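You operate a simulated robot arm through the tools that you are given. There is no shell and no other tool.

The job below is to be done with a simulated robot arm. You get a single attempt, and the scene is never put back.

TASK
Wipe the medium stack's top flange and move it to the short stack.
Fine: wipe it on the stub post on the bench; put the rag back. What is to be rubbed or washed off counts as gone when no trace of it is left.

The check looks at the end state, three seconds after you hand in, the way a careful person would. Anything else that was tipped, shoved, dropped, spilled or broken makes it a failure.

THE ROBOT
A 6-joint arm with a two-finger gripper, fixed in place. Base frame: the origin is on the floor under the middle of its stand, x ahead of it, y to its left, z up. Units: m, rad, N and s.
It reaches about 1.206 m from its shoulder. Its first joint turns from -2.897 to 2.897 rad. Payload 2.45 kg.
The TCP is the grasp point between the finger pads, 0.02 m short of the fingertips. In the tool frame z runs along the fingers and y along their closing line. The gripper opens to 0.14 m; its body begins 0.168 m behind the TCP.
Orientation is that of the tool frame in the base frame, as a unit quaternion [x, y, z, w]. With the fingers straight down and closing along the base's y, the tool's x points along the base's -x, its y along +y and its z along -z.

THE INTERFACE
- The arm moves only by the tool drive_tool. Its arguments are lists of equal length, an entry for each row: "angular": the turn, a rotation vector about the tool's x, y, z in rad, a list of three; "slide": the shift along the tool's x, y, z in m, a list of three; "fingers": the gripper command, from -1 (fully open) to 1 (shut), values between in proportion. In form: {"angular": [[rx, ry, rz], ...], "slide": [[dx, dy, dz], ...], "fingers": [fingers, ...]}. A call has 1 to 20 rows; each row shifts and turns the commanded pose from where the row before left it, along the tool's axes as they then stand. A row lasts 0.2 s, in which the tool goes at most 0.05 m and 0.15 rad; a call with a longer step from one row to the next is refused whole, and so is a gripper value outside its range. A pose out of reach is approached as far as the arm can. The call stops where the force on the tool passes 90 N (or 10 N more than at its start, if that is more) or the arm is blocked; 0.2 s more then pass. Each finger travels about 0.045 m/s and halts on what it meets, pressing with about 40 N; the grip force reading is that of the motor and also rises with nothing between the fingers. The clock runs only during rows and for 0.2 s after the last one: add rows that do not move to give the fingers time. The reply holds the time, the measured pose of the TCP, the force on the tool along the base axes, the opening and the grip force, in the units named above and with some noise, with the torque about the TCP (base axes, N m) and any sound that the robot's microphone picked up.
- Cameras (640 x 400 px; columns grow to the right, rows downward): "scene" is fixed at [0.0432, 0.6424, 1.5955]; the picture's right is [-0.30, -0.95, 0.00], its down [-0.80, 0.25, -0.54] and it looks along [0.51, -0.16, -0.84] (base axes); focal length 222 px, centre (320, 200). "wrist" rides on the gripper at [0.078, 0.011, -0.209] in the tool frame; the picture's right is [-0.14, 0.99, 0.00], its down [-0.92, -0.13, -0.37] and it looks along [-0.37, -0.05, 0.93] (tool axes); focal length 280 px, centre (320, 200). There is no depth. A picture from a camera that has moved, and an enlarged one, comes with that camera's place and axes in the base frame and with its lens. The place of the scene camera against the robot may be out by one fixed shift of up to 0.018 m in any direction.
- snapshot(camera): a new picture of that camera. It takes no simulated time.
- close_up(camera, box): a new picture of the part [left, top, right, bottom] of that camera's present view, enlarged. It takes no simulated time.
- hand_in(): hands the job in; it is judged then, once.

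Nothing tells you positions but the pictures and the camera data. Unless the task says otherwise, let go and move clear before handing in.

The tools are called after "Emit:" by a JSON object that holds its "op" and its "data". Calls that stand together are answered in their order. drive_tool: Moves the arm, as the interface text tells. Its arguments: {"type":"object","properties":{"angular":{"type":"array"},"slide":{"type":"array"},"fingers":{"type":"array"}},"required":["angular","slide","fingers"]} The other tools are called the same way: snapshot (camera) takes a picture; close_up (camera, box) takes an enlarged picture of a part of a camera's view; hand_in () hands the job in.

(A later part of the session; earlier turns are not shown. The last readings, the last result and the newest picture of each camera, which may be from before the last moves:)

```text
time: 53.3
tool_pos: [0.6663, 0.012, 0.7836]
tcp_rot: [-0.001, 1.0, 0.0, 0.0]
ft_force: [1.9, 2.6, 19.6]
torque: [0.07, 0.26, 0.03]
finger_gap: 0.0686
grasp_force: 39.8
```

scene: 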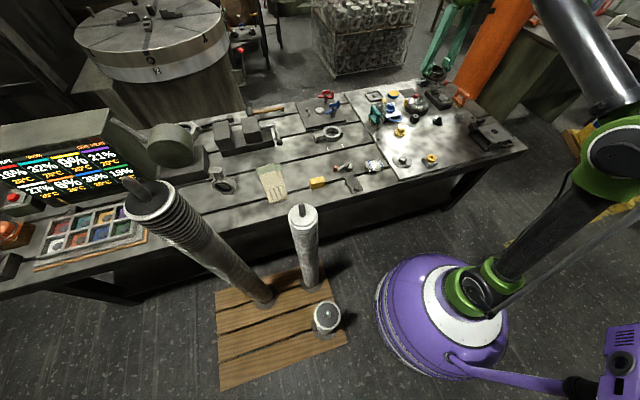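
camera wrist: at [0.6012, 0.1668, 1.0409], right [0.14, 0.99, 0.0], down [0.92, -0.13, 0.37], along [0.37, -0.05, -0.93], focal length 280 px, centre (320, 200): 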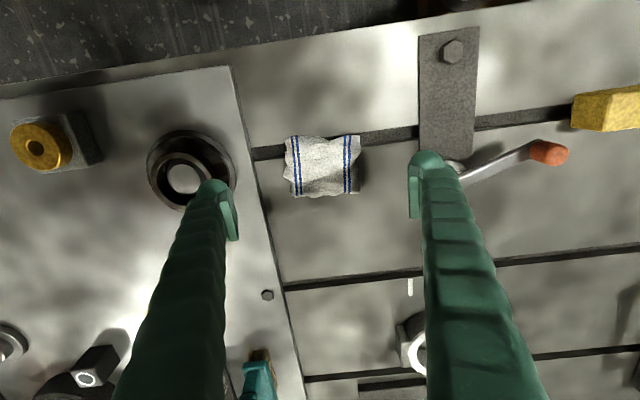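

I have contact at about 20 N, so I'll run a longer set of strokes.

Emit:
{"op": "drive_tool", "data": {"angular": [[0, 0, 0], [0, 0, 0], [0, 0, 0], [0, 0, 0], [0, 0, 0], [0, 0, 0], [0, 0, 0], [0, 0, 0], [0, 0, 0], [0, 0, 0], [0, 0, 0], [0, 0, 0], [0, 0, 0], [0, 0, 0], [0, 0, 0], [0, 0, 0], [0, 0, 0], [0, 0, 0], [0, 0, 0], [0, 0, 0]], "slide": [[0.01, 0, 0], [0.01, 0, 0], [0, 0.01, 0], [-0.01, 0, 0], [-0.01, 0, 0], [-0.01, 0, 0], [0, -0.01, 0], [0, -0.01, 0], [0.01, 0, 0], [0.01, 0, 0], [0.01, 0, 0], [0, 0.01, 0], [-0.01, 0, 0], [-0.01, 0, 0], [0.01, 0.01, 0], [0.01, -0.01, 0], [-0.01, -0.01, 0], [-0.01, 0.01, 0], [0, 0, 0], [0, 0, 0]], "fingers": [1, 1, 1, 1, 1, 1, 1, 1, 1, 1, 1, 1, 1, 1, 1, 1, 1, 1, 1, 1]}}

Emit:
{"op": "drive_tool", "data": {"angular": [[0, 0, 0], [0, 0, 0], [0, 0, 0], [0, 0, 0], [0, 0, 0], [0, 0, 0], [0, 0, 0]], "slide": [[0, 0, -0.01], [0, 0, -0.03], [-0.03, 0, -0.04], [-0.04, 0, -0.02], [-0.02, 0, -0.03], [0, 0, -0.03], [0, 0, 0]], "fingers": [1, 1, 1, 1, 1, 1, 1]}}

Emit:
{"op": "close_up", "data": {"camera": "wrist", "box": [260, 40, 380, 120]}}

Emit:
{"op": "close_up", "data": {"camera": "scene", "box": [385, 145, 425, 175]}}

```text
time: 57.5
tool_pos: [0.667, 0.012, 0.7845]
tcp_rot: [-0.001, 1.0, 0.0, 0.001]
ft_force: [-0.5, -0.9, -0.5]
torque: [0.03, 0.0, -0.04]
finger_gap: 0.0688
grasp_force: 40.2
```

```text
time: 59.1
tool_pos: [0.7554, 0.012, 0.947]
tcp_rot: [0.0, 1.0, 0.0, 0.0]
ft_force: [-0.2, -0.3, -0.1]
torque: [-0.03, 0.02, 0.02]
finger_gap: 0.0686
grasp_force: 40.1
```

```text
5.00 times, centred on (320, 80) of wrist
camera zoom: at [0.679, 0.0215, 1.1551], right [0.14, 0.99, 0.0], down [0.92, -0.13, 0.37], along [0.37, -0.05, -0.93], focal length 1402 px, centre (320, 800)
```

zoom: 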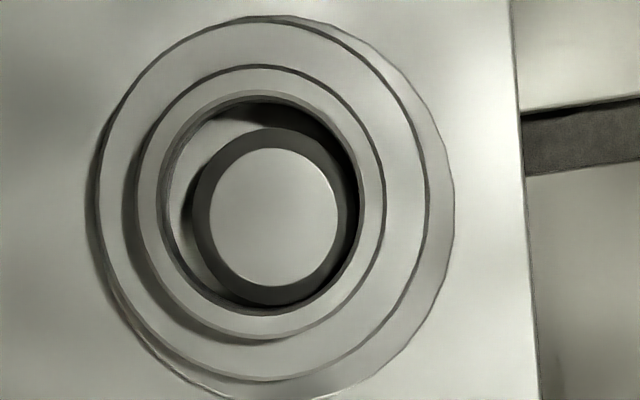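

```text
13.33 times, centred on (405, 160) of scene
camera zoom: at [0.0432, 0.6424, 1.5955], right [-0.3, -0.95, 0.0], down [-0.8, 0.25, -0.54], along [0.51, -0.16, -0.84], focal length 2955 px, centre (-813, 733)
```

zoom: 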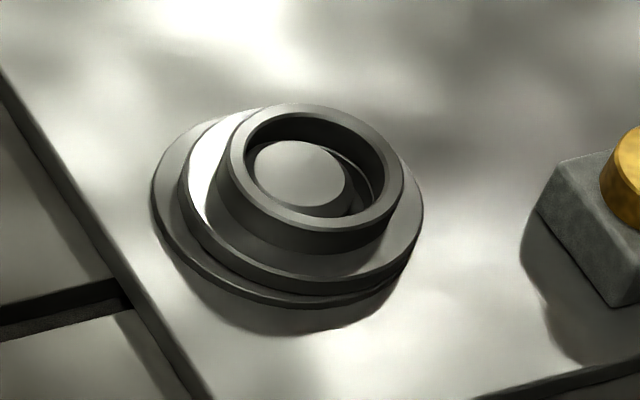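

The flange now looks clean and grey. I'll zoom in harder to look for any faint residue.

Emit:
{"op": "close_up", "data": {"camera": "wrist", "box": [275, 40, 315, 80]}}

Emit:
{"op": "close_up", "data": {"camera": "wrist", "box": [305, 40, 350, 80]}}

Emit:
{"op": "close_up", "data": {"camera": "wrist", "box": [275, 75, 350, 125]}}

```text
10.00 times, centred on (295, 60) of wrist
camera zoom: at [0.679, 0.0215, 1.1551], right [0.14, 0.99, 0.0], down [0.92, -0.13, 0.37], along [0.37, -0.05, -0.93], focal length 2804 px, centre (570, 1600)
```

zoom: 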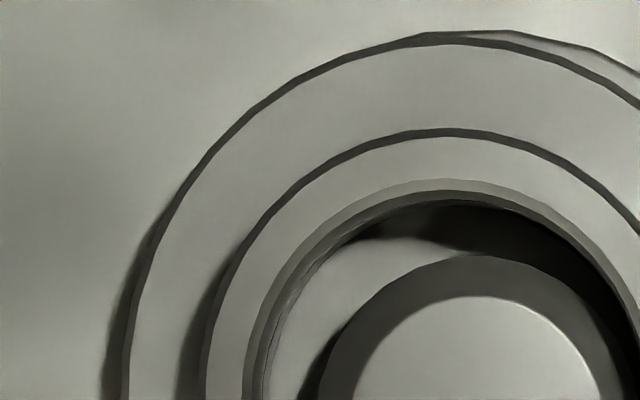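

```text
10.00 times, centred on (328, 60) of wrist
camera zoom: at [0.679, 0.0215, 1.1551], right [0.14, 0.99, 0.0], down [0.92, -0.13, 0.37], along [0.37, -0.05, -0.93], focal length 2804 px, centre (245, 1600)
```

zoom: 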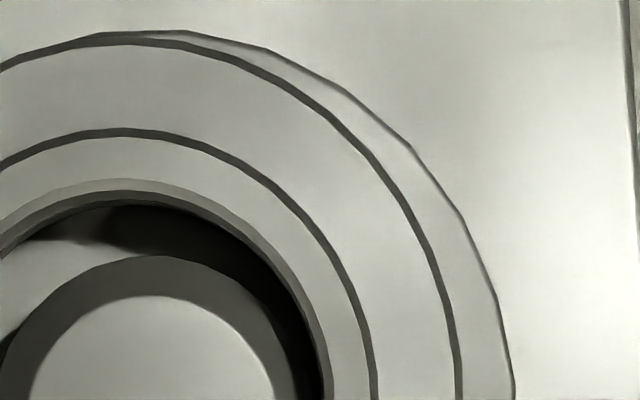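

```text
8.00 times, centred on (312, 100) of wrist
camera zoom: at [0.679, 0.0215, 1.1551], right [0.14, 0.99, 0.0], down [0.92, -0.13, 0.37], along [0.37, -0.05, -0.93], focal length 2243 px, centre (380, 1000)
```

zoom: 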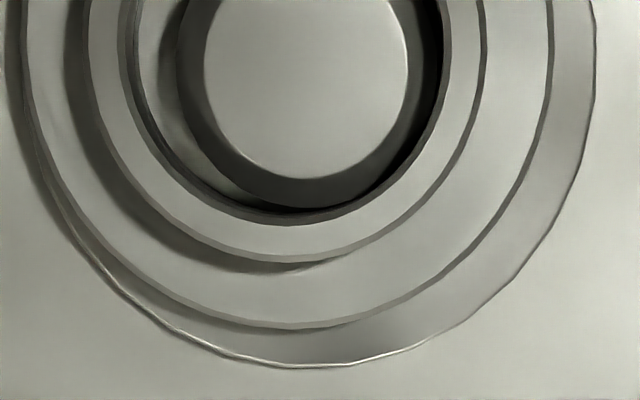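

I see no residue anywhere. As insurance I'll make one more short pass before returning the rag.

Emit:
{"op": "drive_tool", "data": {"angular": [[0, 0, 0], [0, 0, 0], [0, 0, 0], [0, 0, 0], [0, 0, 0], [0, 0, 0], [0, 0, 0], [0, 0, 0], [0, 0, 0]], "slide": [[0.04, 0, 0.02], [0.045, 0, 0.015], [0.005, 0, 0.04], [0, 0, 0.04], [0, 0, 0.03], [0, 0, 0.011], [0, 0, 0.002], [0, 0, 0.002], [0, 0, 0]], "fingers": [1, 1, 1, 1, 1, 1, 1, 1, 1]}}

Emit:
{"op": "drive_tool", "data": {"angular": [[0, 0, 0], [0, 0, 0]], "slide": [[0, 0, 0.0008], [0, 0, 0]], "fingers": [1, 1]}}

```text
time: 61.1
tool_pos: [0.667, 0.0118, 0.7843]
tcp_rot: [-0.001, 1.0, 0.0, 0.001]
ft_force: [-0.3, 0.0, 0.3]
torque: [0.0, -0.04, 0.01]
finger_gap: 0.0685
grasp_force: 39.9
```

```text
time: 61.7
tool_pos: [0.6655, 0.012, 0.7833]
tcp_rot: [0.0, 1.0, 0.001, 0.0]
ft_force: [1.2, 3.1, 16.5]
torque: [-0.03, 0.18, -0.01]
finger_gap: 0.0686
grasp_force: 40.1
```

Emit:
{"op": "drive_tool", "data": {"angular": [[0, 0, 0], [0, 0, 0], [0, 0, 0], [0, 0, 0], [0, 0, 0], [0, 0, 0], [0, 0, 0], [0, 0, 0], [0, 0, 0], [0, 0, 0], [0, 0, 0], [0, 0, 0], [0, 0, 0], [0, 0, 0]], "slide": [[0.01, 0, 0], [0.01, 0, 0], [0, 0.01, 0.0003], [-0.01, 0, 0], [-0.01, 0, 0], [0, -0.01, 0.0003], [0, -0.01, 0], [0.01, 0, 0], [0.01, 0, 0], [0, 0.01, 0], [-0.01, 0, 0], [-0.01, 0, 0], [0, 0, 0], [0, 0, 0]], "fingers": [1, 1, 1, 1, 1, 1, 1, 1, 1, 1, 1, 1, 1, 1]}}

Emit:
{"op": "drive_tool", "data": {"angular": [[0, 0, 0], [0, 0, 0], [0, 0, 0], [0, 0, 0], [0, 0, 0], [0, 0, 0], [0, 0, 0]], "slide": [[0, 0, -0.01], [0, 0, -0.03], [-0.03, 0, -0.04], [-0.04, 0, -0.02], [-0.02, 0, -0.03], [0, 0, -0.03], [0, 0, 0]], "fingers": [1, 1, 1, 1, 1, 1, 1]}}

Emit:
{"op": "close_up", "data": {"camera": "wrist", "box": [260, 40, 380, 120]}}

Emit:
{"op": "close_up", "data": {"camera": "scene", "box": [385, 145, 425, 175]}}

Emit:
{"op": "snapshot", "data": {"camera": "wrist"}}

```text
time: 64.7
tool_pos: [0.6648, 0.0126, 0.7829]
tcp_rot: [-0.002, 1.0, 0.0, 0.0]
ft_force: [-17.3, 4.7, 45.1]
torque: [0.09, 0.56, -0.03]
finger_gap: 0.0687
grasp_force: 39.7
```

```text
time: 66.3
tool_pos: [0.7557, 0.0094, 0.9425]
tcp_rot: [0.0, 1.0, 0.001, 0.001]
ft_force: [0.2, 0.3, -0.6]
torque: [0.0, 0.0, 0.0]
finger_gap: 0.0689
grasp_force: 40.2
```

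```text
5.00 times, centred on (320, 80) of wrist
camera zoom: at [0.6799, 0.0201, 1.1514], right [0.14, 0.99, 0.0], down [0.92, -0.13, 0.37], along [0.37, -0.05, -0.93], focal length 1402 px, centre (320, 800)
```

zoom: 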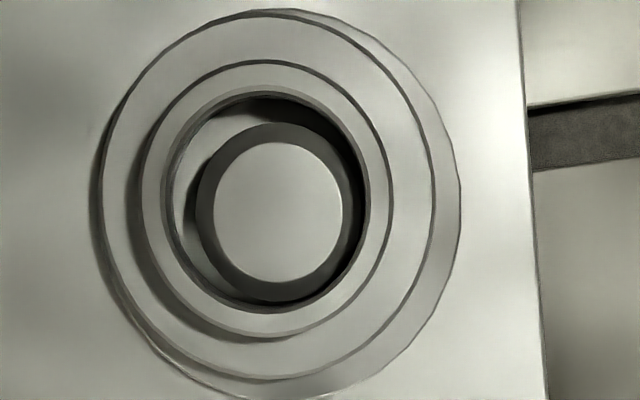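

```text
13.33 times, centred on (405, 160) of scene
camera zoom: at [0.0432, 0.6424, 1.5955], right [-0.3, -0.95, 0.0], down [-0.8, 0.25, -0.54], along [0.51, -0.16, -0.84], focal length 2955 px, centre (-813, 733)
```

zoom: 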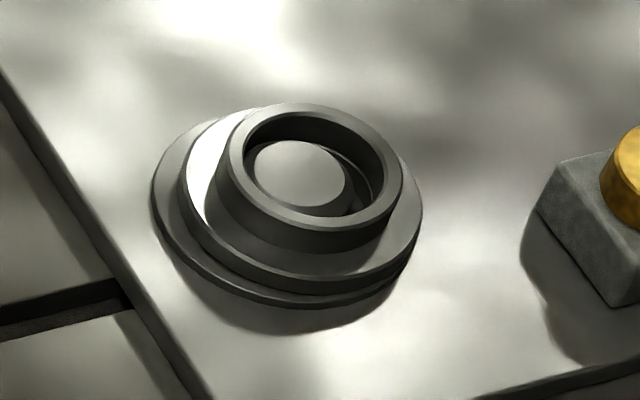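

```text
taken
camera wrist: at [0.6799, 0.0201, 1.1514], right [0.14, 0.99, 0.0], down [0.92, -0.13, 0.37], along [0.37, -0.05, -0.93], focal length 280 px, centre (320, 200)
```

wrist: 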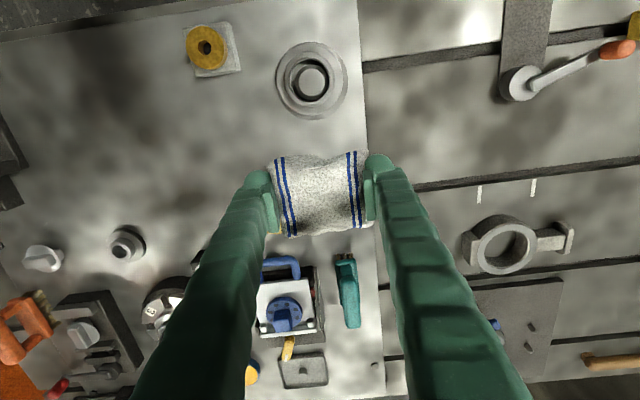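

The flange is spotless. Next I'll return the rag, first checking how it sits in the fingers compared with when I picked it up.

Emit:
{"op": "close_up", "data": {"camera": "wrist", "box": [220, 110, 420, 230]}}

```text
3.20 times, centred on (320, 170) of wrist
camera zoom: at [0.6799, 0.0201, 1.1514], right [0.14, 0.99, 0.0], down [0.92, -0.13, 0.37], along [0.37, -0.05, -0.93], focal length 897 px, centre (320, 296)
```

zoom: 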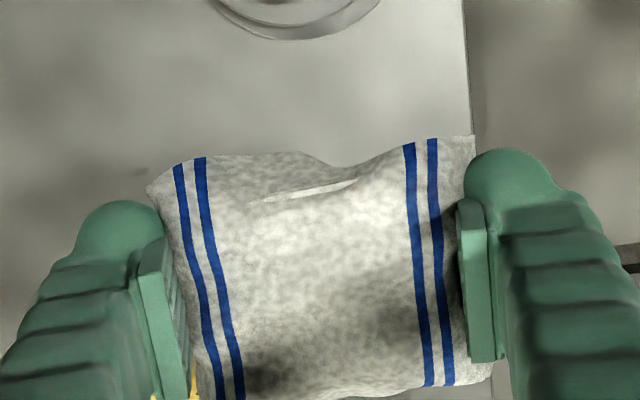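

The rag twisted about 4° in the grip, so I'll counter-rotate when placing it. I'll carry it back above its original spot first.

Emit:
{"op": "drive_tool", "data": {"angular": [[0, 0, 0], [0, 0, 0], [0, 0, 0], [0, 0, 0], [0, 0, 0.075], [0, 0, 0], [0, 0, 0], [0, 0, 0]], "slide": [[0.0194, 0.0368, 0], [0.0194, 0.0368, 0], [0.0194, 0.0369, 0], [0.0194, 0.0369, 0], [0, 0, 0.04], [0, 0, 0.045], [0, 0, 0.035], [0, 0, 0]], "fingers": [1, 1, 1, 1, 1, 1, 1, 1]}}

Emit:
{"op": "snapshot", "data": {"camera": "wrist"}}

Emit:
{"op": "close_up", "data": {"camera": "scene", "box": [345, 130, 425, 190]}}

```text
time: 68.1
tool_pos: [0.681, 0.1575, 0.8238]
tcp_rot: [0.038, 0.999, 0.001, 0.001]
ft_force: [-0.6, 0.7, -0.3]
torque: [0.0, 0.01, 0.03]
finger_gap: 0.0686
grasp_force: 39.8
```

```text
taken
camera wrist: at [0.6041, 0.174, 1.0323], right [0.21, 0.98, 0.0], down [0.91, -0.2, 0.37], along [0.36, -0.08, -0.93], focal length 280 px, centre (320, 200)
```

wrist: 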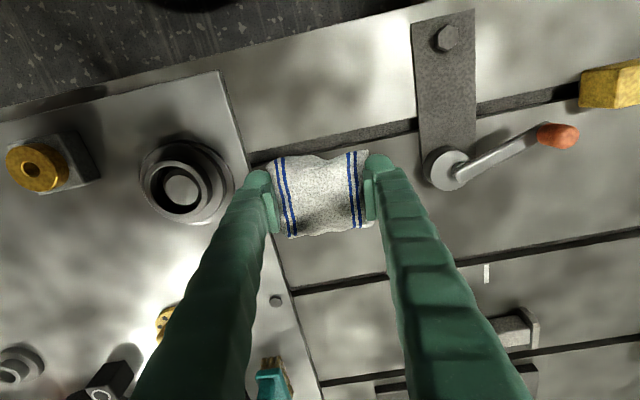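

```text
6.67 times, centred on (385, 160) of scene
camera zoom: at [0.0432, 0.6424, 1.5955], right [-0.3, -0.95, 0.0], down [-0.8, 0.25, -0.54], along [0.51, -0.16, -0.84], focal length 1477 px, centre (-113, 467)
```

zoom: 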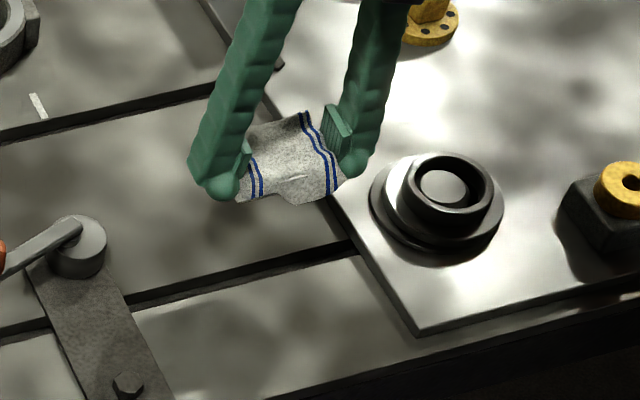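

Emit:
{"op": "drive_tool", "data": {"angular": [[0, 0, 0], [0, 0, 0], [0, 0, 0], [0, 0, 0], [0, 0, 0], [0, 0, 0], [0, 0, 0]], "slide": [[0.002, -0.0005, 0.02], [0, 0, 0.025], [0, 0, 0.015], [0, 0, 0.006], [0, 0, 0.004], [0, 0, 0.002], [0, 0, 0]], "fingers": [1, 1, 1, 1, 1, 1, 1]}}

Emit:
{"op": "close_up", "data": {"camera": "scene", "box": [355, 140, 415, 180]}}

```text
time: 69.7
tool_pos: [0.6767, 0.158, 0.7484]
tcp_rot: [0.036, 0.999, 0.0, 0.001]
ft_force: [-0.6, 0.1, -1.2]
torque: [0.01, 0.0, -0.03]
finger_gap: 0.0686
grasp_force: 39.3
```

```text
10.00 times, centred on (385, 160) of scene
camera zoom: at [0.0432, 0.6424, 1.5955], right [-0.3, -0.95, 0.0], down [-0.8, 0.25, -0.54], along [0.51, -0.16, -0.84], focal length 2216 px, centre (-330, 600)
```

zoom: 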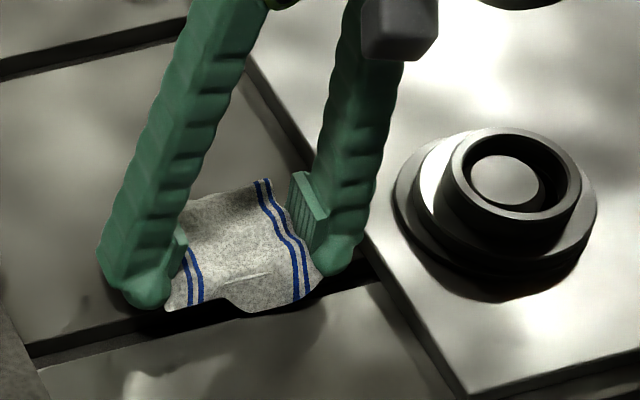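

No contact yet, and the rag is a few millimetres higher than before because it slid up in the grip. I'll lower it a little more with force checks.

Emit:
{"op": "drive_tool", "data": {"angular": [[0, 0, 0], [0, 0, 0], [0, 0, 0]], "slide": [[-0.001, -0.0005, 0.0015], [0, 0, 0.0015], [0, 0, 0]], "fingers": [1, 1, 1]}}

Emit:
{"op": "drive_tool", "data": {"angular": [[0, 0, 0], [0, 0, 0]], "slide": [[0, 0, 0.001], [0, 0, 0]], "fingers": [1, 1]}}

```text
time: 70.5
tool_pos: [0.6782, 0.1573, 0.7459]
tcp_rot: [0.037, 0.999, -0.001, 0.0]
ft_force: [0.1, 0.1, 0.0]
torque: [-0.01, -0.01, -0.03]
finger_gap: 0.0685
grasp_force: 40.2
```

```text
time: 71.1
tool_pos: [0.6781, 0.156, 0.7458]
tcp_rot: [0.037, 0.999, 0.0, 0.001]
ft_force: [-0.1, 0.3, -0.3]
torque: [-0.04, 0.0, -0.03]
finger_gap: 0.0689
grasp_force: 40.3
```

Emit:
{"op": "drive_tool", "data": {"angular": [[0, 0, 0], [0, 0, 0]], "slide": [[0, 0, 0.001], [0, 0, 0]], "fingers": [1, 1]}}

Emit:
{"op": "close_up", "data": {"camera": "scene", "box": [355, 140, 415, 180]}}

Emit:
{"op": "close_up", "data": {"camera": "wrist", "box": [220, 110, 420, 230]}}

```text
time: 71.7
tool_pos: [0.6775, 0.1576, 0.745]
tcp_rot: [0.037, 0.999, 0.0, 0.001]
ft_force: [-0.1, -0.8, 0.5]
torque: [-0.04, -0.02, -0.03]
finger_gap: 0.0688
grasp_force: 39.5
```

```text
10.00 times, centred on (385, 160) of scene
camera zoom: at [0.0432, 0.6424, 1.5955], right [-0.3, -0.95, 0.0], down [-0.8, 0.25, -0.54], along [0.51, -0.16, -0.84], focal length 2216 px, centre (-330, 600)
```

zoom: 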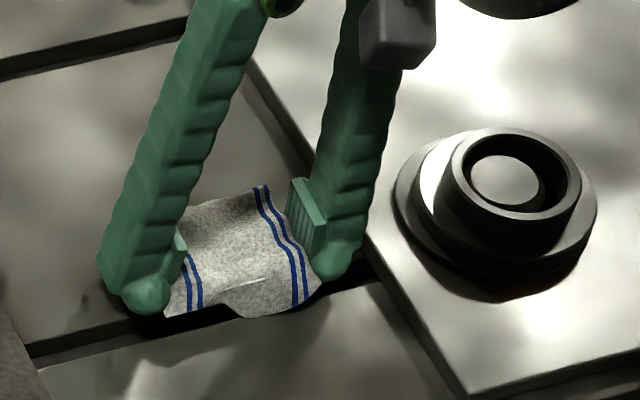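

```text
3.20 times, centred on (320, 170) of wrist
camera zoom: at [0.6014, 0.1738, 0.9535], right [0.21, 0.98, 0.0], down [0.91, -0.2, 0.37], along [0.36, -0.08, -0.93], focal length 897 px, centre (320, 296)
```

zoom: 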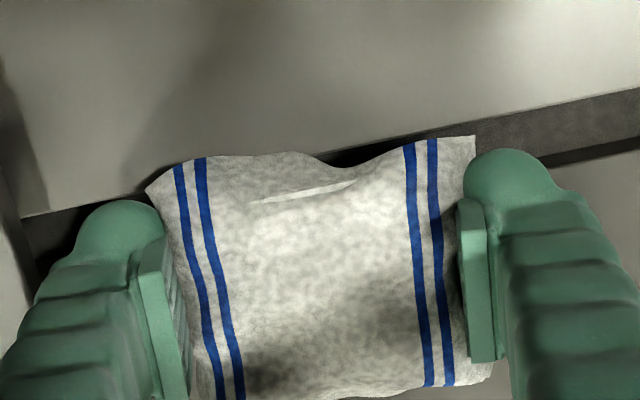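

Emit:
{"op": "drive_tool", "data": {"angular": [[0, 0, 0], [0, 0, 0]], "slide": [[0, 0, 0.001], [0, 0, 0]], "fingers": [1, 1]}}

Emit:
{"op": "drive_tool", "data": {"angular": [[0, 0, 0], [0, 0, 0]], "slide": [[0, 0, 0.001], [0, 0, 0]], "fingers": [1, 1]}}

```text
time: 72.3
tool_pos: [0.6776, 0.1574, 0.7434]
tcp_rot: [0.037, 0.999, 0.001, 0.001]
ft_force: [0.5, 0.8, -0.9]
torque: [0.03, -0.01, -0.01]
finger_gap: 0.0689
grasp_force: 39.5
```

```text
time: 72.9
tool_pos: [0.6777, 0.1576, 0.7419]
tcp_rot: [0.038, 0.999, 0.001, 0.001]
ft_force: [0.4, -0.7, 3.0]
torque: [0.03, 0.0, 0.03]
finger_gap: 0.0687
grasp_force: 40.0
```

The rag just touched down at about 3 N. I'll open gently, staying clear of the plate edge, and rise.

Emit:
{"op": "drive_tool", "data": {"angular": [[0, 0, 0], [0, 0, 0], [0, 0, 0], [0, 0, 0]], "slide": [[0, 0, 0], [0, 0, 0], [0, 0, 0], [0, 0, 0]], "fingers": [0.0, -0.1, -0.25, -0.3]}}

Emit:
{"op": "close_up", "data": {"camera": "wrist", "box": [220, 110, 420, 230]}}

Emit:
{"op": "drive_tool", "data": {"angular": [[0, 0, 0], [0, 0, 0], [0, 0, 0], [0, 0, -0.075], [0, 0, 0], [0, 0, 0]], "slide": [[0, 0, -0.01], [0, 0, -0.03], [0, 0, -0.04], [0, 0, -0.04], [0, 0, -0.04], [0, 0, 0]], "fingers": [-0.3, -0.3, -0.3, -0.3, -0.5, -0.5]}}

Emit:
{"op": "snapshot", "data": {"camera": "wrist"}}

Emit:
{"op": "close_up", "data": {"camera": "scene", "box": [355, 140, 425, 190]}}

```text
time: 73.9
tool_pos: [0.6773, 0.1567, 0.7428]
tcp_rot: [0.037, 0.999, 0.0, 0.001]
ft_force: [0.1, 0.2, -0.2]
torque: [0.03, 0.06, 0.01]
finger_gap: 0.0912
grasp_force: 0.1
```

```text
3.20 times, centred on (320, 170) of wrist
camera zoom: at [0.6016, 0.1738, 0.9517], right [0.21, 0.98, 0.0], down [0.91, -0.2, 0.37], along [0.36, -0.08, -0.93], focal length 897 px, centre (320, 296)
```

zoom: 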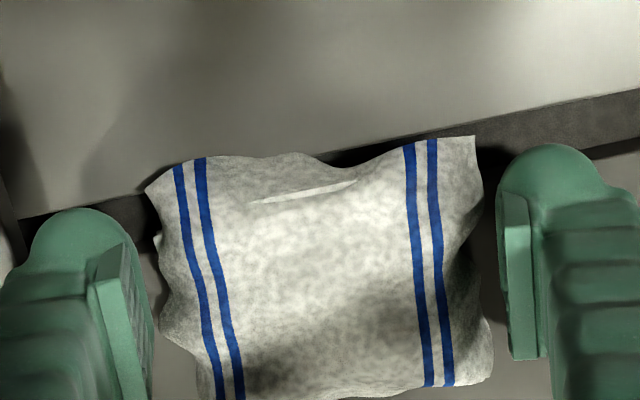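

```text
time: 75.3
tool_pos: [0.6778, 0.1591, 0.906]
tcp_rot: [-0.001, 1.0, 0.0, 0.001]
ft_force: [0.1, -0.6, 0.5]
torque: [-0.01, 0.04, 0.0]
finger_gap: 0.1048
grasp_force: 0.1
```

```text
taken
camera wrist: at [0.6005, 0.1687, 1.1144], right [0.14, 0.99, 0.0], down [0.92, -0.13, 0.37], along [0.37, -0.05, -0.93], focal length 280 px, centre (320, 200)
```

wrist: 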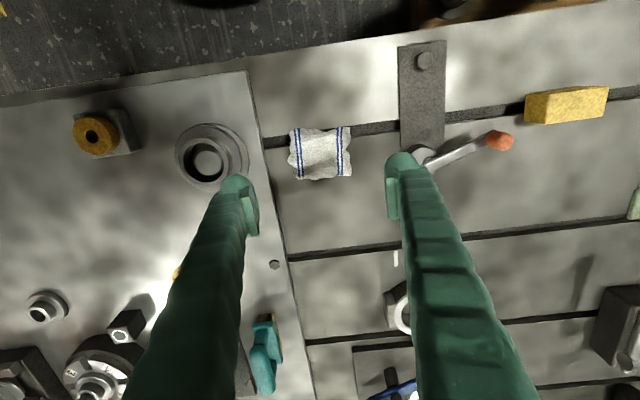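

```text
8.00 times, centred on (390, 165) of scene
camera zoom: at [0.0432, 0.6424, 1.5955], right [-0.3, -0.95, 0.0], down [-0.8, 0.25, -0.54], along [0.51, -0.16, -0.84], focal length 1773 px, centre (-240, 480)
```

zoom: 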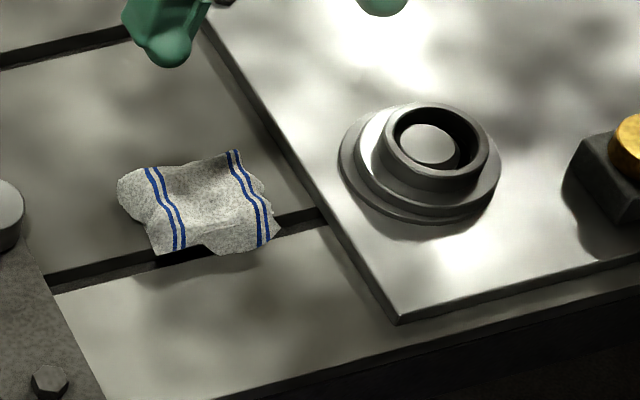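

The rag is back in its original spot. I'll go back over the flange to pick it up.

Emit:
{"op": "drive_tool", "data": {"angular": [[0, 0, 0], [0, 0, 0], [0, 0, 0], [0, 0, 0], [0, 0, 0], [0, 0, 0], [0, 0, 0]], "slide": [[0.001, -0.037, 0], [0.001, -0.037, 0], [0.001, -0.037, 0], [0.001, -0.038, 0], [0, 0, 0.03], [0, 0, 0.03], [0, 0, 0]], "fingers": [-0.5, -0.5, -0.5, -0.5, -0.5, -0.5, -0.5]}}

Emit:
{"op": "close_up", "data": {"camera": "wrist", "box": [240, 80, 400, 200]}}

Emit:
{"op": "close_up", "data": {"camera": "scene", "box": [370, 120, 450, 180]}}

```text
time: 76.9
tool_pos: [0.6726, 0.009, 0.8419]
tcp_rot: [0.0, 1.0, 0.0, 0.0]
ft_force: [0.3, 0.4, 0.5]
torque: [0.0, -0.02, -0.02]
finger_gap: 0.1049
grasp_force: 0.1
```

```text
3.33 times, centred on (320, 140) of wrist
camera zoom: at [0.5947, 0.0206, 1.0522], right [0.14, 0.99, 0.0], down [0.92, -0.13, 0.37], along [0.37, -0.05, -0.93], focal length 935 px, centre (320, 400)
```

zoom: 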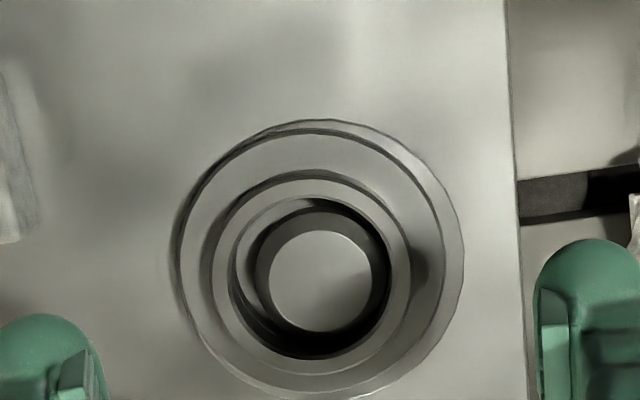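

```text
6.67 times, centred on (410, 150) of scene
camera zoom: at [0.0432, 0.6424, 1.5955], right [-0.3, -0.95, 0.0], down [-0.8, 0.25, -0.54], along [0.51, -0.16, -0.84], focal length 1477 px, centre (-280, 533)
```

zoom: 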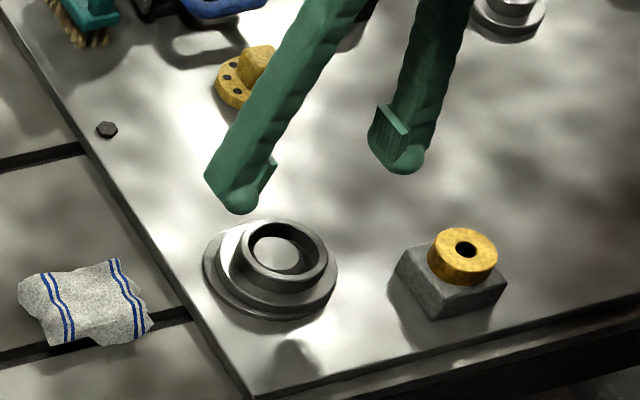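

The clean flange is centred near (0.669, 0.007). I'll lower over it to the same grip height as before.

Emit:
{"op": "drive_tool", "data": {"angular": [[0, 0, 0], [0, 0, 0], [0, 0, 0], [0, 0, 0], [0, 0, 0]], "slide": [[0.002, -0.0015, 0.025], [0, 0, 0.03], [0, 0, 0.015], [0, 0, 0.0055], [0, 0, 0]], "fingers": [-0.5, -0.5, -0.5, -0.5, -0.5]}}

Emit:
{"op": "close_up", "data": {"camera": "wrist", "box": [220, 100, 420, 220]}}

Emit:
{"op": "close_up", "data": {"camera": "scene", "box": [380, 130, 440, 175]}}

```text
time: 78.1
tool_pos: [0.6711, 0.007, 0.7664]
tcp_rot: [-0.001, 1.0, 0.0, 0.001]
ft_force: [-0.2, -0.7, -0.6]
torque: [0.01, 0.0, 0.01]
finger_gap: 0.1051
grasp_force: 0.0
```

```text
3.20 times, centred on (320, 160) of wrist
camera zoom: at [0.5943, 0.0165, 0.9756], right [0.14, 0.99, 0.0], down [0.92, -0.13, 0.37], along [0.37, -0.05, -0.93], focal length 897 px, centre (320, 328)
```

zoom: 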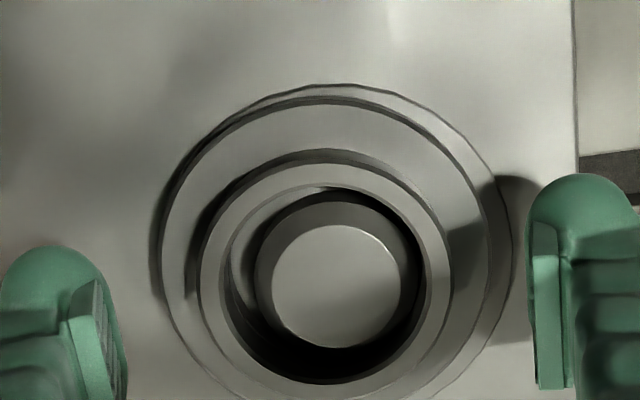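

```text
8.89 times, centred on (410, 152) of scene
camera zoom: at [0.0432, 0.6424, 1.5955], right [-0.3, -0.95, 0.0], down [-0.8, 0.25, -0.54], along [0.51, -0.16, -0.84], focal length 1970 px, centre (-480, 622)
```

zoom: 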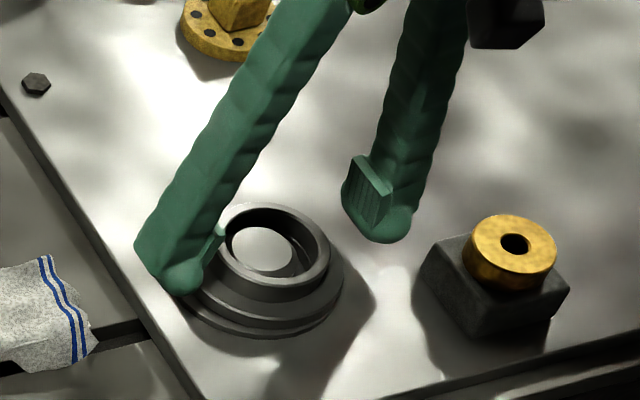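

The pads straddle the hub at the right height. Closing on it.

Emit:
{"op": "drive_tool", "data": {"angular": [[0, 0, 0], [0, 0, 0], [0, 0, 0], [0, 0, 0], [0, 0, 0], [0, 0, 0], [0, 0, 0]], "slide": [[0, 0, 0], [0, 0, 0], [0, 0, 0], [0, 0, 0], [0, 0, 0], [0, 0, 0], [0, 0, 0]], "fingers": [-0.2, 0.0, 0.1, 0.3, 1, 1, 1]}}

Emit:
{"op": "drive_tool", "data": {"angular": [[0, 0, 0], [0, 0, 0], [0, 0, 0]], "slide": [[0, 0, -0.01], [0, 0, -0.015], [0, 0, 0]], "fingers": [1, 1, 1]}}

Emit:
{"op": "close_up", "data": {"camera": "wrist", "box": [240, 110, 400, 230]}}

Emit:
{"op": "close_up", "data": {"camera": "scene", "box": [380, 130, 440, 175]}}

```text
time: 79.7
tool_pos: [0.6711, 0.0069, 0.7666]
tcp_rot: [0.0, 1.0, 0.0, 0.001]
ft_force: [4.1, 15.4, 3.7]
torque: [0.21, -0.03, -0.01]
finger_gap: 0.061
grasp_force: 40.0
```

```text
time: 80.5
tool_pos: [0.6713, 0.0057, 0.7923]
tcp_rot: [0.0, 1.0, 0.001, 0.0]
ft_force: [-0.2, 0.4, -4.7]
torque: [0.01, -0.02, -0.01]
finger_gap: 0.0608
grasp_force: 40.4
```

```text
3.33 times, centred on (320, 170) of wrist
camera zoom: at [0.5941, 0.017, 1.0009], right [0.14, 0.99, 0.0], down [0.92, -0.13, 0.37], along [0.37, -0.05, -0.93], focal length 935 px, centre (320, 300)
```

zoom: 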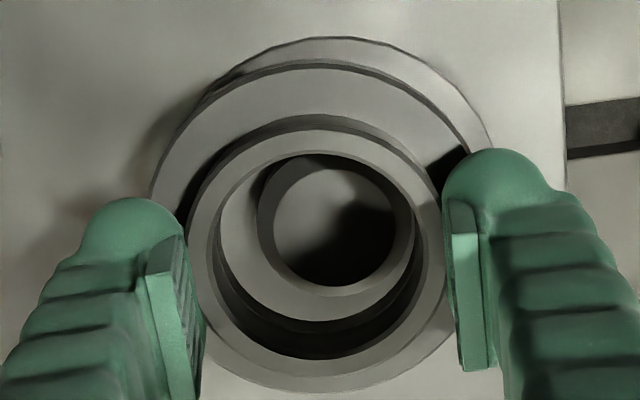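

```text
8.89 times, centred on (410, 152) of scene
camera zoom: at [0.0432, 0.6424, 1.5955], right [-0.3, -0.95, 0.0], down [-0.8, 0.25, -0.54], along [0.51, -0.16, -0.84], focal length 1970 px, centre (-480, 622)
```

zoom: 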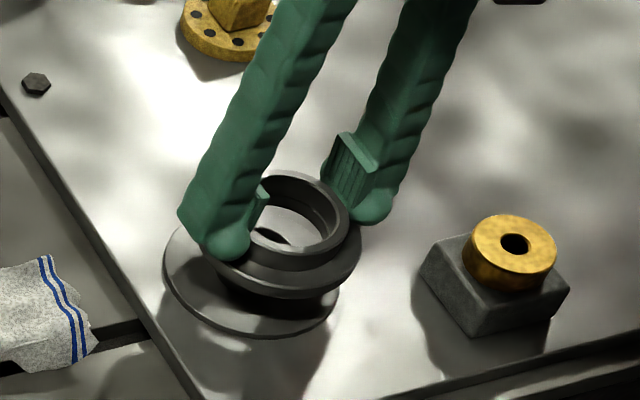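

The flange is held and still spotless. I'll lift it high and carry it toward the short stack, which I now put near (0.12, 0.60) with its top at about z = 0.70, clear of the medium stack's rod.

Emit:
{"op": "drive_tool", "data": {"angular": [[0, 0, 0], [0, 0, 0], [0, 0, 0], [0, 0, 0], [0, 0, 0], [0, 0, 0], [0, 0, 0], [0, 0, 0], [0, 0, 0], [0, 0, 0]], "slide": [[0, 0, -0.03], [0, 0, -0.042], [0, 0, -0.042], [0, 0, -0.042], [0, 0, -0.042], [0, 0, -0.042], [0, 0, -0.042], [0, 0, -0.042], [0, 0, -0.036], [0, 0, 0]], "fingers": [1, 1, 1, 1, 1, 1, 1, 1, 1, 1]}}

Emit:
{"op": "drive_tool", "data": {"angular": [[0, 0, 0], [0, 0, 0], [0, 0, 0], [0, 0, 0], [0, 0, 0], [0, 0, 0], [0, 0, 0], [0, 0, 0], [0, 0, 0], [0, 0, 0], [0, 0, 0], [0, 0, 0], [0, 0, 0], [0, 0, 0], [0, 0, 0], [0, 0, 0], [0, 0, 0], [0, 0, 0], [0, 0, 0], [0, 0, 0]], "slide": [[0.014, 0.0165, 0], [0.027, 0.0321, 0], [0.027, 0.0321, 0], [0.027, 0.0321, 0], [0.027, 0.0321, 0], [0.027, 0.0321, 0], [0.027, 0.0321, 0], [0.027, 0.0321, 0], [0.027, 0.0321, 0], [0.027, 0.0321, 0], [0.027, 0.0321, 0], [0.027, 0.0321, 0], [0.027, 0.0321, 0], [0.027, 0.0321, 0], [0.027, 0.0321, 0], [0.027, 0.0321, 0], [0.027, 0.0321, 0], [0.027, 0.0321, 0], [0.02, 0.024, 0], [0, 0, 0]], "fingers": [1, 1, 1, 1, 1, 1, 1, 1, 1, 1, 1, 1, 1, 1, 1, 1, 1, 1, 1, 1]}}

Emit:
{"op": "snapshot", "data": {"camera": "wrist"}}

Emit:
{"op": "snapshot", "data": {"camera": "scene"}}

```text
time: 82.7
tool_pos: [0.6716, 0.0057, 1.1515]
tcp_rot: [-0.001, 1.0, 0.001, 0.001]
ft_force: [-0.2, 0.3, -4.6]
torque: [0.01, -0.01, 0.01]
finger_gap: 0.061
grasp_force: 40.6
```

```text
time: 86.9
tool_pos: [0.1767, 0.5935, 1.1528]
tcp_rot: [0.0, 1.0, 0.0, 0.001]
ft_force: [-0.7, -0.2, -5.2]
torque: [0.01, -0.05, -0.02]
finger_gap: 0.0611
grasp_force: 40.3
```

```text
taken
camera wrist: at [0.1003, 0.6046, 1.3617], right [0.14, 0.99, 0.0], down [0.92, -0.13, 0.37], along [0.37, -0.05, -0.93], focal length 280 px, centre (320, 200)
```

wrist: 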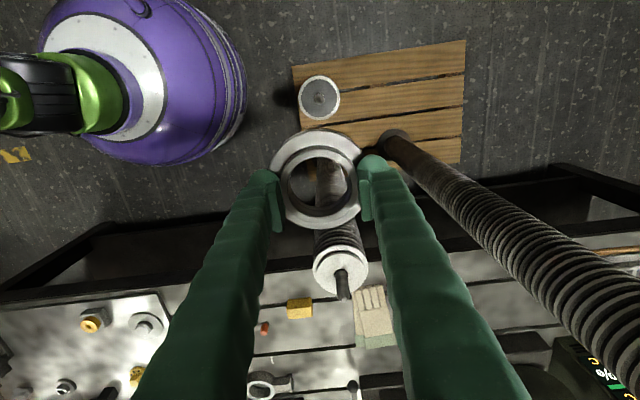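

```text
taken
```

scene: 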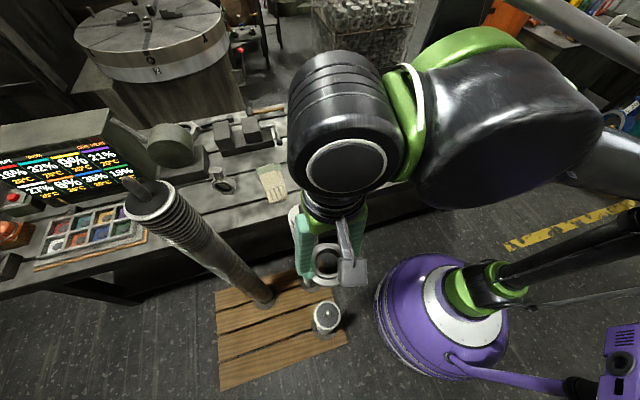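

Emit:
{"op": "close_up", "data": {"camera": "wrist", "box": [280, 60, 360, 130]}}

Emit:
{"op": "close_up", "data": {"camera": "wrist", "box": [250, 110, 390, 310]}}

Emit:
{"op": "close_up", "data": {"camera": "scene", "box": [280, 230, 380, 350]}}

```text
5.71 times, centred on (320, 95) of wrist
camera zoom: at [0.1003, 0.6046, 1.3617], right [0.14, 0.99, 0.0], down [0.92, -0.13, 0.37], along [0.37, -0.05, -0.93], focal length 1602 px, centre (320, 800)
```

zoom: 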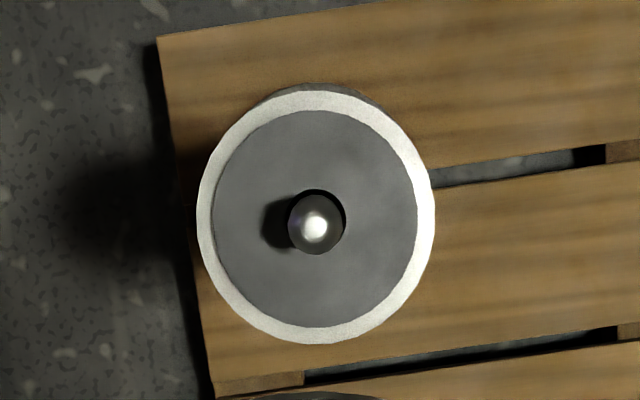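

```text
2.00 times, centred on (320, 210) of wrist
camera zoom: at [0.1003, 0.6046, 1.3617], right [0.14, 0.99, 0.0], down [0.92, -0.13, 0.37], along [0.37, -0.05, -0.93], focal length 561 px, centre (320, 180)
```

zoom: 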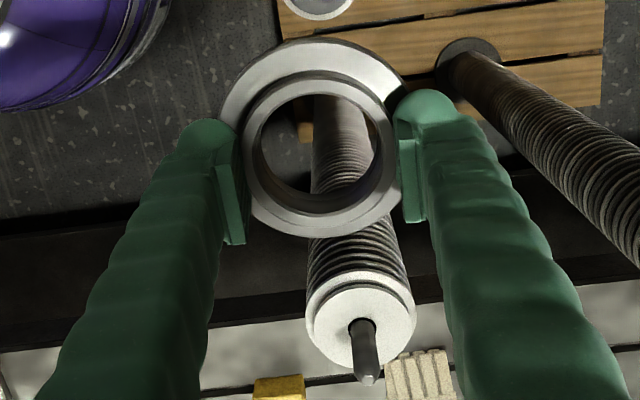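

```text
3.33 times, centred on (330, 290) of scene
camera zoom: at [0.0432, 0.6424, 1.5955], right [-0.3, -0.95, 0.0], down [-0.8, 0.25, -0.54], along [0.51, -0.16, -0.84], focal length 739 px, centre (287, -100)
```

zoom: 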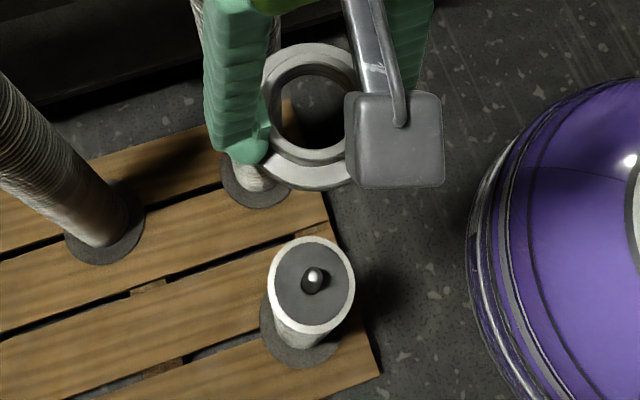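

The short stack's top is centred at about (0.119, 0.600, 0.70), with its rod tip up to about 0.79. I'll move over it, staying above the rod, and check clearances with the medium stack.

Emit:
{"op": "drive_tool", "data": {"angular": [[0, 0, 0], [0, 0, 0], [0, 0, 0], [0, 0, 0], [0, 0, 0], [0, 0, 0], [0, 0, 0], [0, 0, 0]], "slide": [[0.027, 0.003, 0], [0.0275, 0.0035, 0], [0, 0, 0.03], [0, 0, 0.04], [0, 0, 0.04], [0, 0, 0.04], [0, 0, 0.03], [0, 0, 0]], "fingers": [1, 1, 1, 1, 1, 1, 1, 1]}}

Emit:
{"op": "close_up", "data": {"camera": "wrist", "box": [240, 90, 400, 230]}}

Emit:
{"op": "snapshot", "data": {"camera": "scene"}}

```text
time: 88.7
tool_pos: [0.1236, 0.6, 0.9718]
tcp_rot: [-0.001, 1.0, 0.0, 0.001]
ft_force: [0.4, -0.6, -5.1]
torque: [0.02, -0.02, -0.01]
finger_gap: 0.0609
grasp_force: 40.2
```

```text
2.86 times, centred on (320, 160) of wrist
camera zoom: at [0.0457, 0.6109, 1.1805], right [0.14, 0.99, 0.0], down [0.92, -0.13, 0.37], along [0.37, -0.05, -0.93], focal length 801 px, centre (320, 314)
```

zoom: 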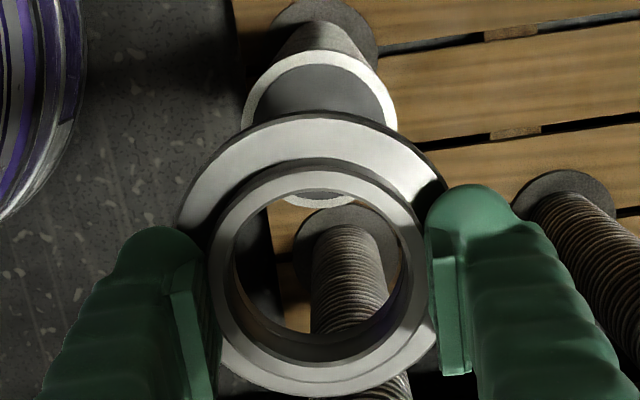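

```text
taken
```

scene: 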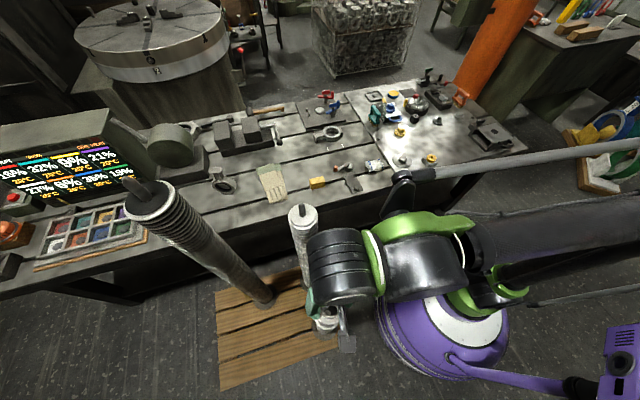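

The wrist is well clear of the medium stack, and flange and short stack line up within about 1 mm. I'll go lower, still above the rod tip, and re-check.

Emit:
{"op": "drive_tool", "data": {"angular": [[0, 0, 0], [0, 0, 0], [0, 0, 0], [0, 0, 0], [0, 0, 0]], "slide": [[0, 0, 0.03], [0, 0, 0.04], [0, 0, 0.03], [0, 0, 0.015], [0, 0, 0]], "fingers": [1, 1, 1, 1, 1]}}

Emit:
{"op": "close_up", "data": {"camera": "wrist", "box": [240, 90, 400, 230]}}

Emit:
{"op": "close_up", "data": {"camera": "scene", "box": [280, 200, 400, 370]}}

```text
time: 89.9
tool_pos: [0.1245, 0.601, 0.8558]
tcp_rot: [0.0, 1.0, 0.0, 0.001]
ft_force: [-0.4, 0.2, -3.9]
torque: [0.02, 0.03, -0.01]
finger_gap: 0.061
grasp_force: 40.5
```

```text
2.86 times, centred on (320, 160) of wrist
camera zoom: at [0.0476, 0.6112, 1.0656], right [0.14, 0.99, 0.0], down [0.92, -0.13, 0.37], along [0.37, -0.05, -0.93], focal length 801 px, centre (320, 314)
```

zoom: 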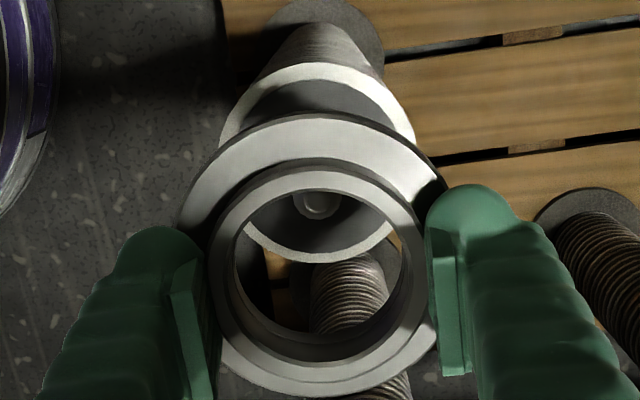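

```text
2.35 times, centred on (340, 285) of scene
camera zoom: at [0.0432, 0.6424, 1.5955], right [-0.3, -0.95, 0.0], down [-0.8, 0.25, -0.54], along [0.51, -0.16, -0.84], focal length 521 px, centre (273, 0)
```

zoom: 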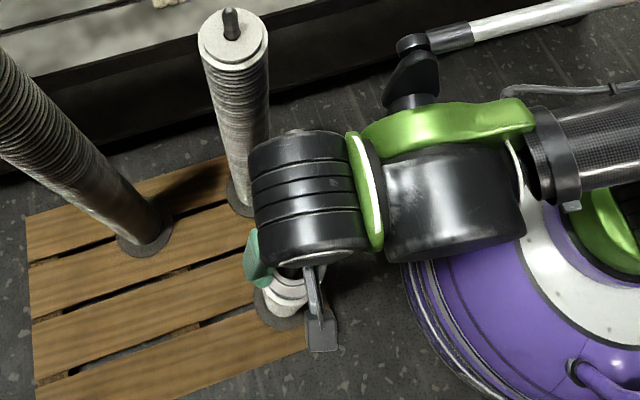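

It's still aligned, needing only about 1.5 mm in y; the rod tip is near z = 0.76. I'll correct and continue down.

Emit:
{"op": "drive_tool", "data": {"angular": [[0, 0, 0], [0, 0, 0], [0, 0, 0], [0, 0, 0]], "slide": [[0, -0.0015, 0.02], [0, 0, 0.02], [0, 0, 0.015], [0, 0, 0]], "fingers": [1, 1, 1, 1]}}

Emit:
{"op": "close_up", "data": {"camera": "wrist", "box": [240, 90, 400, 230]}}

Emit:
{"op": "close_up", "data": {"camera": "scene", "box": [290, 240, 370, 350]}}

```text
time: 90.9
tool_pos: [0.1244, 0.5976, 0.8011]
tcp_rot: [0.0, 1.0, 0.0, 0.0]
ft_force: [0.7, 0.5, -4.2]
torque: [-0.02, 0.02, 0.01]
finger_gap: 0.0608
grasp_force: 39.9
```

```text
2.86 times, centred on (320, 160) of wrist
camera zoom: at [0.0471, 0.6088, 1.0101], right [0.14, 0.99, 0.0], down [0.92, -0.13, 0.37], along [0.37, -0.05, -0.93], focal length 801 px, centre (320, 314)
```

zoom: 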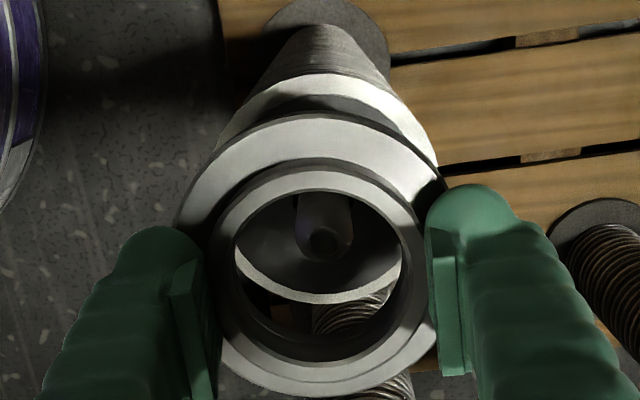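

```text
3.64 times, centred on (330, 295) of scene
camera zoom: at [0.0432, 0.6424, 1.5955], right [-0.3, -0.95, 0.0], down [-0.8, 0.25, -0.54], along [0.51, -0.16, -0.84], focal length 806 px, centre (284, -146)
```

zoom: 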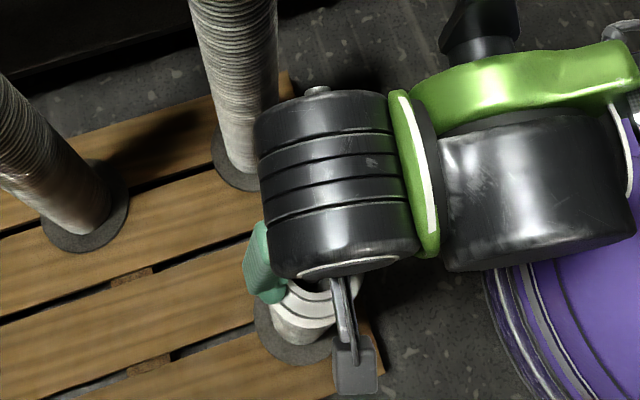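

Still centred. I'll keep lowering around the rod.

Emit:
{"op": "drive_tool", "data": {"angular": [[0, 0, 0], [0, 0, 0], [0, 0, 0], [0, 0, 0]], "slide": [[0, 0, 0.012], [0, 0, 0.012], [0, 0, 0.012], [0, 0, 0]], "fingers": [1, 1, 1, 1]}}

Emit:
{"op": "close_up", "data": {"camera": "wrist", "box": [240, 90, 400, 230]}}

Emit:
{"op": "close_up", "data": {"camera": "scene", "box": [300, 280, 360, 350]}}

```text
time: 91.9
tool_pos: [0.1242, 0.5977, 0.7658]
tcp_rot: [-0.001, 1.0, 0.0, 0.001]
ft_force: [0.4, 0.5, -3.8]
torque: [0.0, -0.02, 0.0]
finger_gap: 0.0609
grasp_force: 40.2
```

```text
2.86 times, centred on (320, 160) of wrist
camera zoom: at [0.047, 0.6092, 0.9739], right [0.14, 0.99, 0.0], down [0.92, -0.13, 0.37], along [0.37, -0.05, -0.93], focal length 801 px, centre (320, 314)
```

zoom: 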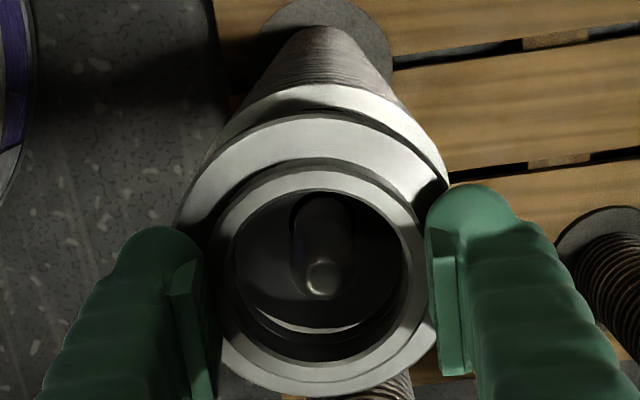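

```text
5.71 times, centred on (330, 315) of scene
camera zoom: at [0.0432, 0.6424, 1.5955], right [-0.3, -0.95, 0.0], down [-0.8, 0.25, -0.54], along [0.51, -0.16, -0.84], focal length 1266 px, centre (263, -457)
```

zoom: 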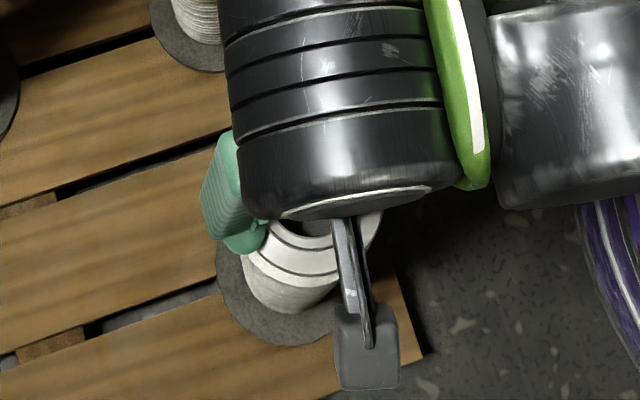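

Emit:
{"op": "drive_tool", "data": {"angular": [[0, 0, 0], [0, 0, 0], [0, 0, 0], [0, 0, 0], [0, 0, 0]], "slide": [[0, 0, 0.008], [0, 0, 0.008], [0, 0, 0.007], [0, 0, 0.004], [0, 0, 0]], "fingers": [1, 1, 1, 1, 1]}}

Emit:
{"op": "close_up", "data": {"camera": "wrist", "box": [240, 90, 400, 230]}}

Emit:
{"op": "close_up", "data": {"camera": "scene", "box": [300, 280, 360, 350]}}

```text
time: 93.1
tool_pos: [0.1245, 0.5973, 0.7379]
tcp_rot: [-0.001, 1.0, 0.0, 0.001]
ft_force: [0.6, -1.0, -4.3]
torque: [0.01, 0.01, -0.01]
finger_gap: 0.061
grasp_force: 40.2
```

```text
2.86 times, centred on (320, 160) of wrist
camera zoom: at [0.0466, 0.609, 0.9473], right [0.14, 0.99, 0.0], down [0.92, -0.13, 0.37], along [0.37, -0.05, -0.93], focal length 801 px, centre (320, 314)
```

zoom: 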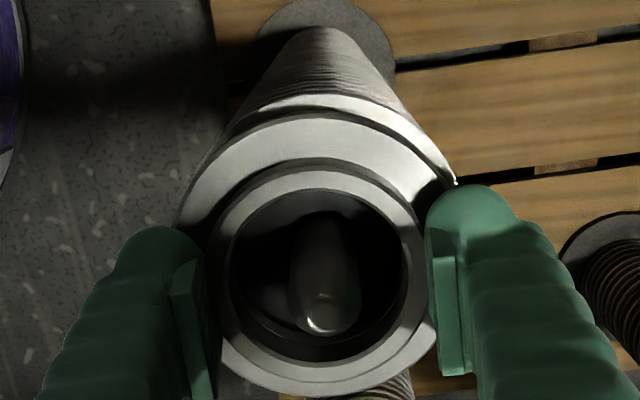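

```text
5.71 times, centred on (330, 315) of scene
camera zoom: at [0.0432, 0.6424, 1.5955], right [-0.3, -0.95, 0.0], down [-0.8, 0.25, -0.54], along [0.51, -0.16, -0.84], focal length 1266 px, centre (263, -457)
```

zoom: 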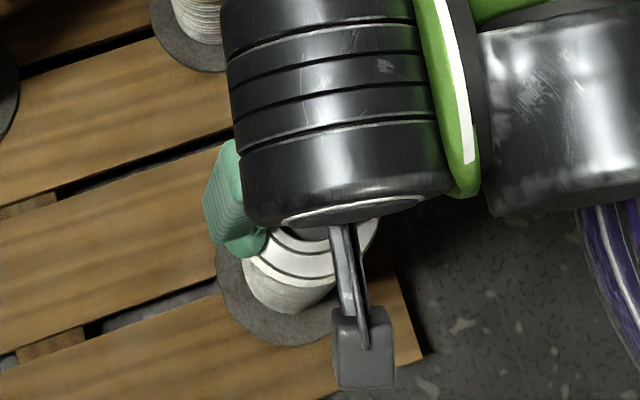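

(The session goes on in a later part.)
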